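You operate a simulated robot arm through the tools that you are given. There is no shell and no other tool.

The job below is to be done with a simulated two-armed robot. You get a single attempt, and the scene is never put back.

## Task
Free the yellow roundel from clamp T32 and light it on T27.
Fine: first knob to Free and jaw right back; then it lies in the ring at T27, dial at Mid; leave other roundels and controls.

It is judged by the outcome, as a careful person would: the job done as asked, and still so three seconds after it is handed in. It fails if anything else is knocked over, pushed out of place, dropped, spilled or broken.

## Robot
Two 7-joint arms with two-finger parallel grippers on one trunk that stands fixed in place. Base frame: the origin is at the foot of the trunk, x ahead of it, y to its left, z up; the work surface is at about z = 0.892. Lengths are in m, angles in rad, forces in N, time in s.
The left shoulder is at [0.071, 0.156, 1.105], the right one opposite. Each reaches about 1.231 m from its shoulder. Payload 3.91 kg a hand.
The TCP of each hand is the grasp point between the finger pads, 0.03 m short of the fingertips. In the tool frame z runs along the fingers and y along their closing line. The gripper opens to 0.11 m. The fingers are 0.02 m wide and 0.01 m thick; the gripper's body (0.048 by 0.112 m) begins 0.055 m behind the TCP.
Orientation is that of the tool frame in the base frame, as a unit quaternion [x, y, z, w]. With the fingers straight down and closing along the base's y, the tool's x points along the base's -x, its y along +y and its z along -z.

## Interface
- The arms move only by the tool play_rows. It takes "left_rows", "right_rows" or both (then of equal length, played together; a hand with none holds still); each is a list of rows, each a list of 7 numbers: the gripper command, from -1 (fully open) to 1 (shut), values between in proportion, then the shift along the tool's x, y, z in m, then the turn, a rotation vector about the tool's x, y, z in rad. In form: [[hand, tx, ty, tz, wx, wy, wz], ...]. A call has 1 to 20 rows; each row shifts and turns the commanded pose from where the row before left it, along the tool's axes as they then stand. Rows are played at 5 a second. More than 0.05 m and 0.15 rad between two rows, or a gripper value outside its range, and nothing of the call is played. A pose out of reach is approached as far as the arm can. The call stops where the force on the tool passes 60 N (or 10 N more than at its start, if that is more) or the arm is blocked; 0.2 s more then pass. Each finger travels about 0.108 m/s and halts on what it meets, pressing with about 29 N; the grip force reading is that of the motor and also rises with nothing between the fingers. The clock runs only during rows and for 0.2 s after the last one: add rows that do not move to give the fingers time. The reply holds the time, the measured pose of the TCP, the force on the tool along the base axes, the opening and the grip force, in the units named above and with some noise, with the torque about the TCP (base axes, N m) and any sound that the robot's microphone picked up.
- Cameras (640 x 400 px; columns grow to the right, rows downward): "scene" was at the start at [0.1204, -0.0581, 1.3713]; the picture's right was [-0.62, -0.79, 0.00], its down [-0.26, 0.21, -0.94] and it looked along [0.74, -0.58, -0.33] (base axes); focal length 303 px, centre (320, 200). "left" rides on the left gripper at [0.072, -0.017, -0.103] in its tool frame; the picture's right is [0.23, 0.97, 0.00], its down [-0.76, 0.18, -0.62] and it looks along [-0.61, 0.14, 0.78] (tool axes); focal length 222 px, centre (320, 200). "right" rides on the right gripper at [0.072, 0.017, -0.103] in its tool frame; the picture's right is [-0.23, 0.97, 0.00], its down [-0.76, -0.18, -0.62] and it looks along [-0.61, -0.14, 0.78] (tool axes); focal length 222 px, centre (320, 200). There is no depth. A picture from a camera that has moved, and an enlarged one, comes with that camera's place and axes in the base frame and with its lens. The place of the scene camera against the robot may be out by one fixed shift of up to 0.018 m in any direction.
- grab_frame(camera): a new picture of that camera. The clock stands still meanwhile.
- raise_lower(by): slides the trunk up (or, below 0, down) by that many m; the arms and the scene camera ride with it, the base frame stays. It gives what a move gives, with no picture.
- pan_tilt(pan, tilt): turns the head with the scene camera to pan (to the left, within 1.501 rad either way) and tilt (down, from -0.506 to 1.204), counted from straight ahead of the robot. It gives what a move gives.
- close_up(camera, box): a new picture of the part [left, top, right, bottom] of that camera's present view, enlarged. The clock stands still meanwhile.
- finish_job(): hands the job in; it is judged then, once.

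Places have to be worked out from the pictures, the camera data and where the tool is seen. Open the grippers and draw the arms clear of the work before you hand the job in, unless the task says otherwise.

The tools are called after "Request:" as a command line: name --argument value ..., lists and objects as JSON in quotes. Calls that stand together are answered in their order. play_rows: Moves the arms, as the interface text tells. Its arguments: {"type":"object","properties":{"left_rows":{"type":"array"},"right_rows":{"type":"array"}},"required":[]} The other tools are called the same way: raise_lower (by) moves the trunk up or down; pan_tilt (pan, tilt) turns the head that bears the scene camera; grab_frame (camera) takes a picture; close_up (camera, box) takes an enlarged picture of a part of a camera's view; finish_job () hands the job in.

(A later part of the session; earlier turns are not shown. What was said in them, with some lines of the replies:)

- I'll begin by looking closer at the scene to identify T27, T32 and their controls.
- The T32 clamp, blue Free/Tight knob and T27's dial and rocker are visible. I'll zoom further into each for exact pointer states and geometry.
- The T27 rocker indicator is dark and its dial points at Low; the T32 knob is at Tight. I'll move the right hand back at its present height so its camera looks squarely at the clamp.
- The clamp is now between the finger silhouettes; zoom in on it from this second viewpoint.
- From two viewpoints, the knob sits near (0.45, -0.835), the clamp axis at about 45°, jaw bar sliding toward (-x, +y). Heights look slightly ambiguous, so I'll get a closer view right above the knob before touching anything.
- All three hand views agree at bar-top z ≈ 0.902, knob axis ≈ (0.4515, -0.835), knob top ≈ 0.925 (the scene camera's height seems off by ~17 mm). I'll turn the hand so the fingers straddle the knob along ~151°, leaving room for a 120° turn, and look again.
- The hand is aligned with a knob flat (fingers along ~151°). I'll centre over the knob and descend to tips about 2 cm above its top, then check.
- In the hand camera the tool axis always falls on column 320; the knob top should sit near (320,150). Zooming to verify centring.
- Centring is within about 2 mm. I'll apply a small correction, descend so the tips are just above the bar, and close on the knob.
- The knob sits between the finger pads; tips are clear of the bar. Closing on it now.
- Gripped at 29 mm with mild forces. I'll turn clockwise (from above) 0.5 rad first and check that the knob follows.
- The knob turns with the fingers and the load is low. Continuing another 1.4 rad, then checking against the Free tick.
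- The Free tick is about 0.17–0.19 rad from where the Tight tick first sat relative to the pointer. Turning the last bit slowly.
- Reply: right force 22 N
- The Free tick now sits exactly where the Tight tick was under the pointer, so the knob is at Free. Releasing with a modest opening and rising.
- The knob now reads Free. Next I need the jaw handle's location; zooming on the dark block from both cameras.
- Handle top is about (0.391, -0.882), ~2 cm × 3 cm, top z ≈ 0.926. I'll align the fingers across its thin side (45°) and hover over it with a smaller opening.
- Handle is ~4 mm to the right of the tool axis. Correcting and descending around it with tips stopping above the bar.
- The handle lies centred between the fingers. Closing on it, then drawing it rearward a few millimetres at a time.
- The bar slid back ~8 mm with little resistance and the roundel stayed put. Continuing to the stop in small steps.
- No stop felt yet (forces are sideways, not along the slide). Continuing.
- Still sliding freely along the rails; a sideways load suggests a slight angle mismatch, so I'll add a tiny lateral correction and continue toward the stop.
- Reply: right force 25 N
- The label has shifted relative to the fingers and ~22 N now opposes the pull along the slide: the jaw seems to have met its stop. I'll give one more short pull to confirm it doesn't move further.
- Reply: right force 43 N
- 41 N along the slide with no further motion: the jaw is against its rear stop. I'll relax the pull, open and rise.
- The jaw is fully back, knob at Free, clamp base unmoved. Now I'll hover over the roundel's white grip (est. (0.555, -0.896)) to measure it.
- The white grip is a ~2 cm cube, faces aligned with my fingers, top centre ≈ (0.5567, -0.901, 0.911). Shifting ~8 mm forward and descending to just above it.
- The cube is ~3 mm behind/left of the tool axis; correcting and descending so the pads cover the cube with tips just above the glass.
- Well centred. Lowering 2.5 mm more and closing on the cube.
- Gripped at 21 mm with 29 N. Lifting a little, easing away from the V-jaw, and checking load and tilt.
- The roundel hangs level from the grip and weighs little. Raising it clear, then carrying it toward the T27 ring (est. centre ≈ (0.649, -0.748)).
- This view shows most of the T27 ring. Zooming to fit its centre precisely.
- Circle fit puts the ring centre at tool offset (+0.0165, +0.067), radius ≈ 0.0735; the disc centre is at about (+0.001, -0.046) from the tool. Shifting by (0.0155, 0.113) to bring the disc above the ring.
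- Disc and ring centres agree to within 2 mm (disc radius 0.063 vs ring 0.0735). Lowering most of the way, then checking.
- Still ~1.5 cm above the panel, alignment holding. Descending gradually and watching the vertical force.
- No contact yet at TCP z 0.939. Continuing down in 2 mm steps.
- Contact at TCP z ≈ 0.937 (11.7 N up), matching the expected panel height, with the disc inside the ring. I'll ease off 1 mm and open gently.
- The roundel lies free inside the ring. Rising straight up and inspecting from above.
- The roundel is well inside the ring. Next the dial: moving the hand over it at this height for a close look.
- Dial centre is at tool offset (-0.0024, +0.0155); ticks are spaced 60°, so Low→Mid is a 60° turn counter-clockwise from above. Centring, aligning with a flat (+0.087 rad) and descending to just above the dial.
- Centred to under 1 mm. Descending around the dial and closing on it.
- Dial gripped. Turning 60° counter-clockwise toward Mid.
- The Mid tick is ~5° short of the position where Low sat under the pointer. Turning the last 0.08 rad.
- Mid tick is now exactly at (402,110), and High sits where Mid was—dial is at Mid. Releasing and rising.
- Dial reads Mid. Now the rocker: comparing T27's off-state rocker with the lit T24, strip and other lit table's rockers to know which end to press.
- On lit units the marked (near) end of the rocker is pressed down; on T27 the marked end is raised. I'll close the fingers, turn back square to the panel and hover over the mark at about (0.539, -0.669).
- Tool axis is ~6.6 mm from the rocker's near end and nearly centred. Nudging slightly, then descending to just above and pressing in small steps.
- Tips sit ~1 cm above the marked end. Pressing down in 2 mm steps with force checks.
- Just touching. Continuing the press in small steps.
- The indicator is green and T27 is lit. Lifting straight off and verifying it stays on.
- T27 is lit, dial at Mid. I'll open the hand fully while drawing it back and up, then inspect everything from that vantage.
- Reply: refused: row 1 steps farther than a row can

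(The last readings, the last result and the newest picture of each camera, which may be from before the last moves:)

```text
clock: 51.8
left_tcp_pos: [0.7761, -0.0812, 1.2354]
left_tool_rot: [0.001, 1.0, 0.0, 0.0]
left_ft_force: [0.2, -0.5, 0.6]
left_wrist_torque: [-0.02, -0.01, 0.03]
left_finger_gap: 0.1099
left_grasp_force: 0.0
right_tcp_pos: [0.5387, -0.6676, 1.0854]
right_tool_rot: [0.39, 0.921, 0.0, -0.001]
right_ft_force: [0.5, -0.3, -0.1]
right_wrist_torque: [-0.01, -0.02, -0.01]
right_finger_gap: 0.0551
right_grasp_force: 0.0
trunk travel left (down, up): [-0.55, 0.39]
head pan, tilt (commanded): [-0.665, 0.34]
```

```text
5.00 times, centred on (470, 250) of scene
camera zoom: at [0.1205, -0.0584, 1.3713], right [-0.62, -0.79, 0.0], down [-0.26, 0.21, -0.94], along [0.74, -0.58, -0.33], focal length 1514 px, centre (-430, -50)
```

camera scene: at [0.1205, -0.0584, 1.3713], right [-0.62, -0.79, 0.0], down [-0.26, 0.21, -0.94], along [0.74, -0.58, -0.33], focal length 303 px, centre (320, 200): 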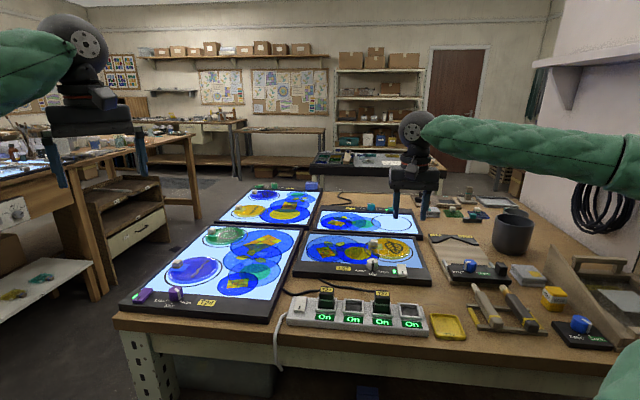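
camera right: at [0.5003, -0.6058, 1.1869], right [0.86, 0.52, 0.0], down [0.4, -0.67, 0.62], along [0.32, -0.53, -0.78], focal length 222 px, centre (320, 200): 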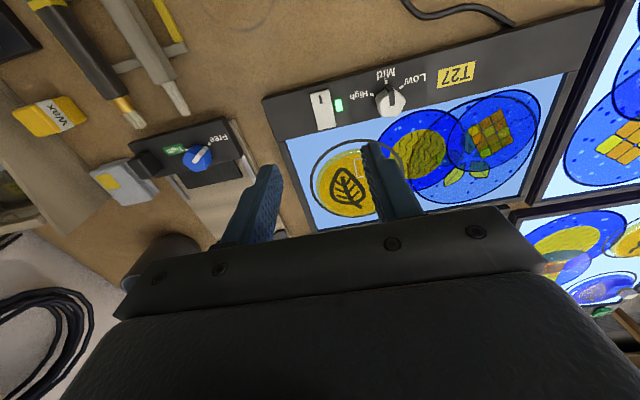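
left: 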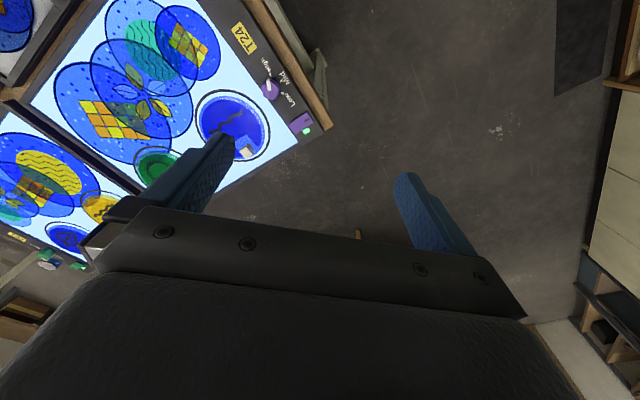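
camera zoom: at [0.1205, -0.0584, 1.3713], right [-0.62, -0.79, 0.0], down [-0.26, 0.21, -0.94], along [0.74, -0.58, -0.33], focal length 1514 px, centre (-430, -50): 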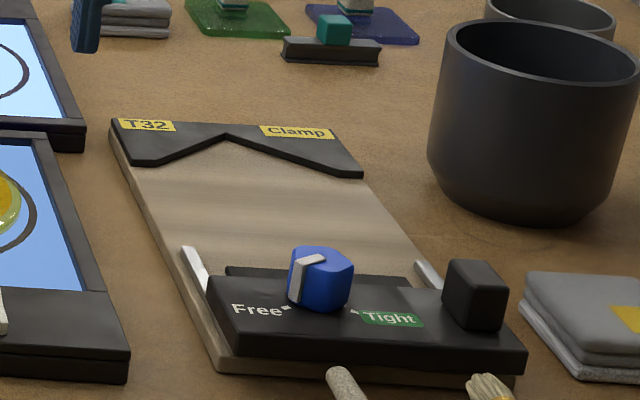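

That step was too long, nothing moved; the pictures confirm jaw back, knob Free, roundel concentric with the ring (allowing for its thickness) and the panel lit. Retracting with shorter rows.

Request:
play_rows --right_rows '[[-0.5, 0.02, -0.025, -0.03, 0, 0, 0], [-1, 0.02, -0.025, -0.03, 0, 0, 0], [-1, 0.02, -0.025, -0.03, 0, 0, 0], [-1, 0.02, -0.025, -0.03, 0, 0, 0], [-1, 0, 0, 0, 0, 0, 0]]'

Request:
grab_frame --camera "right"

Request:
close_up --camera "right" --box '[280, 60, 440, 170]'

Request:
close_up --camera "scene" --box '[350, 220, 430, 280]'

Request:
grab_frame --camera "scene"

```text
clock: 53.0
left_tcp_pos: [0.7777, -0.0805, 1.2336]
left_tool_rot: [0.0, 1.0, 0.002, 0.0]
left_ft_force: [0.8, -0.7, -0.3]
left_wrist_torque: [-0.01, -0.01, 0.0]
left_finger_gap: 0.1098
left_grasp_force: 0.0
right_tcp_pos: [0.4125, -0.6819, 1.2043]
right_tool_rot: [0.388, 0.921, 0.0, -0.001]
right_ft_force: [0.5, 0.3, -0.5]
right_wrist_torque: [-0.02, 0.04, 0.02]
right_finger_gap: 0.1102
right_grasp_force: 0.0
trunk travel left (down, up): [-0.55, 0.39]
head pan, tilt (commanded): [-0.665, 0.34]
```

```text
taken
camera right: at [0.3736, -0.6182, 1.307], right [0.86, 0.52, 0.0], down [0.4, -0.67, 0.62], along [0.32, -0.53, -0.78], focal length 222 px, centre (320, 200)
```

right: 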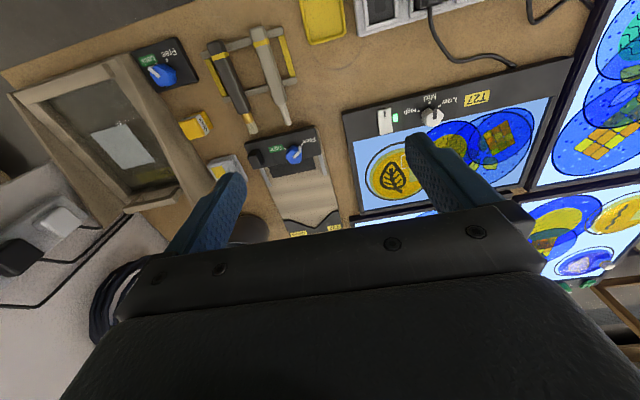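

```text
3.64 times, centred on (360, 115) of right
camera zoom: at [0.3736, -0.6182, 1.307], right [0.86, 0.52, 0.0], down [0.4, -0.67, 0.62], along [0.32, -0.53, -0.78], focal length 808 px, centre (174, 509)
```

zoom: 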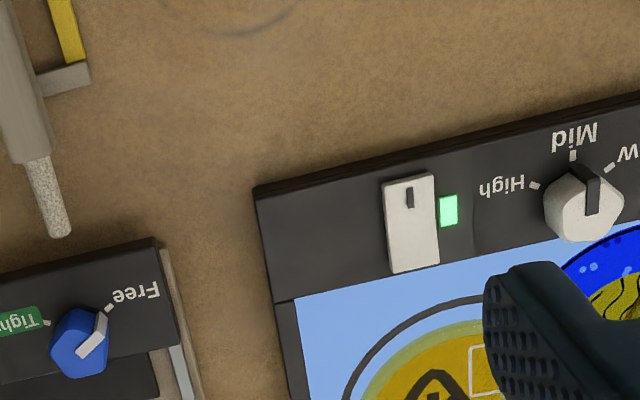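

```text
6.67 times, centred on (390, 250) of scene
camera zoom: at [0.1217, -0.0589, 1.371], right [-0.62, -0.79, 0.0], down [-0.26, 0.21, -0.94], along [0.74, -0.58, -0.34], focal length 2019 px, centre (-147, -133)
```

zoom: 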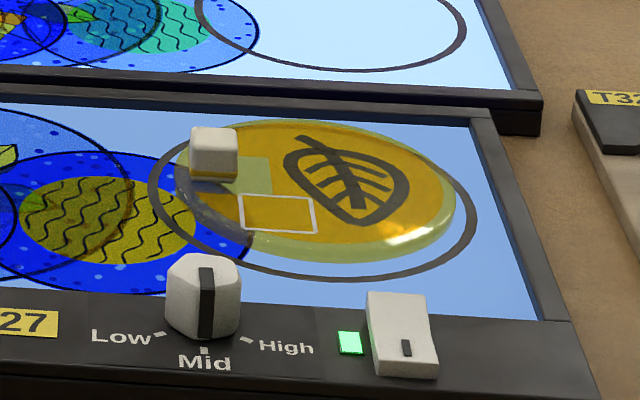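

```text
taken
camera scene: at [0.1217, -0.0589, 1.371], right [-0.62, -0.79, 0.0], down [-0.26, 0.21, -0.94], along [0.74, -0.58, -0.34], focal length 303 px, centre (320, 200)
```

scene: 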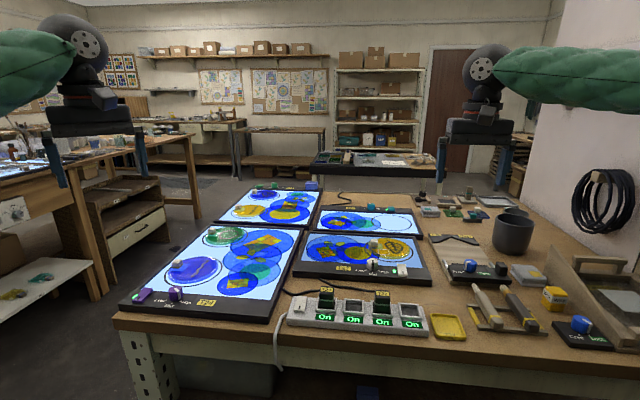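

All checks hold: T32's knob is at Free and its jaw is right back. The yellow roundel lies in T27's ring, the dial is at Mid and the lamp is lit. Both grippers are open and clear and nothing else has moved, so I'm handing it in.

Request:
finish_job

```text
The job is handed in.
```

The yellow roundel is out of clamp T32 and lying in the ring at T27, with T27 lit. I've handed the job in; no verdict has come back yet.

- **Clamp T32:** I turned the knob to Free first. Then I drew the jaw back until it was against its rear stop.
- **Roundel:** it sits about centred in the T27 ring, to within roughly 2 mm.
- **Dial and light:** T27's dial is at Mid. T27 was off, so I pressed its rocker switch; the green light came on and the panel stayed lit after I let go.
- **Everything else:** the other roundels and controls were not touched, and the last pictures show nothing moved or knocked over. Both grippers are open and clear of the work.
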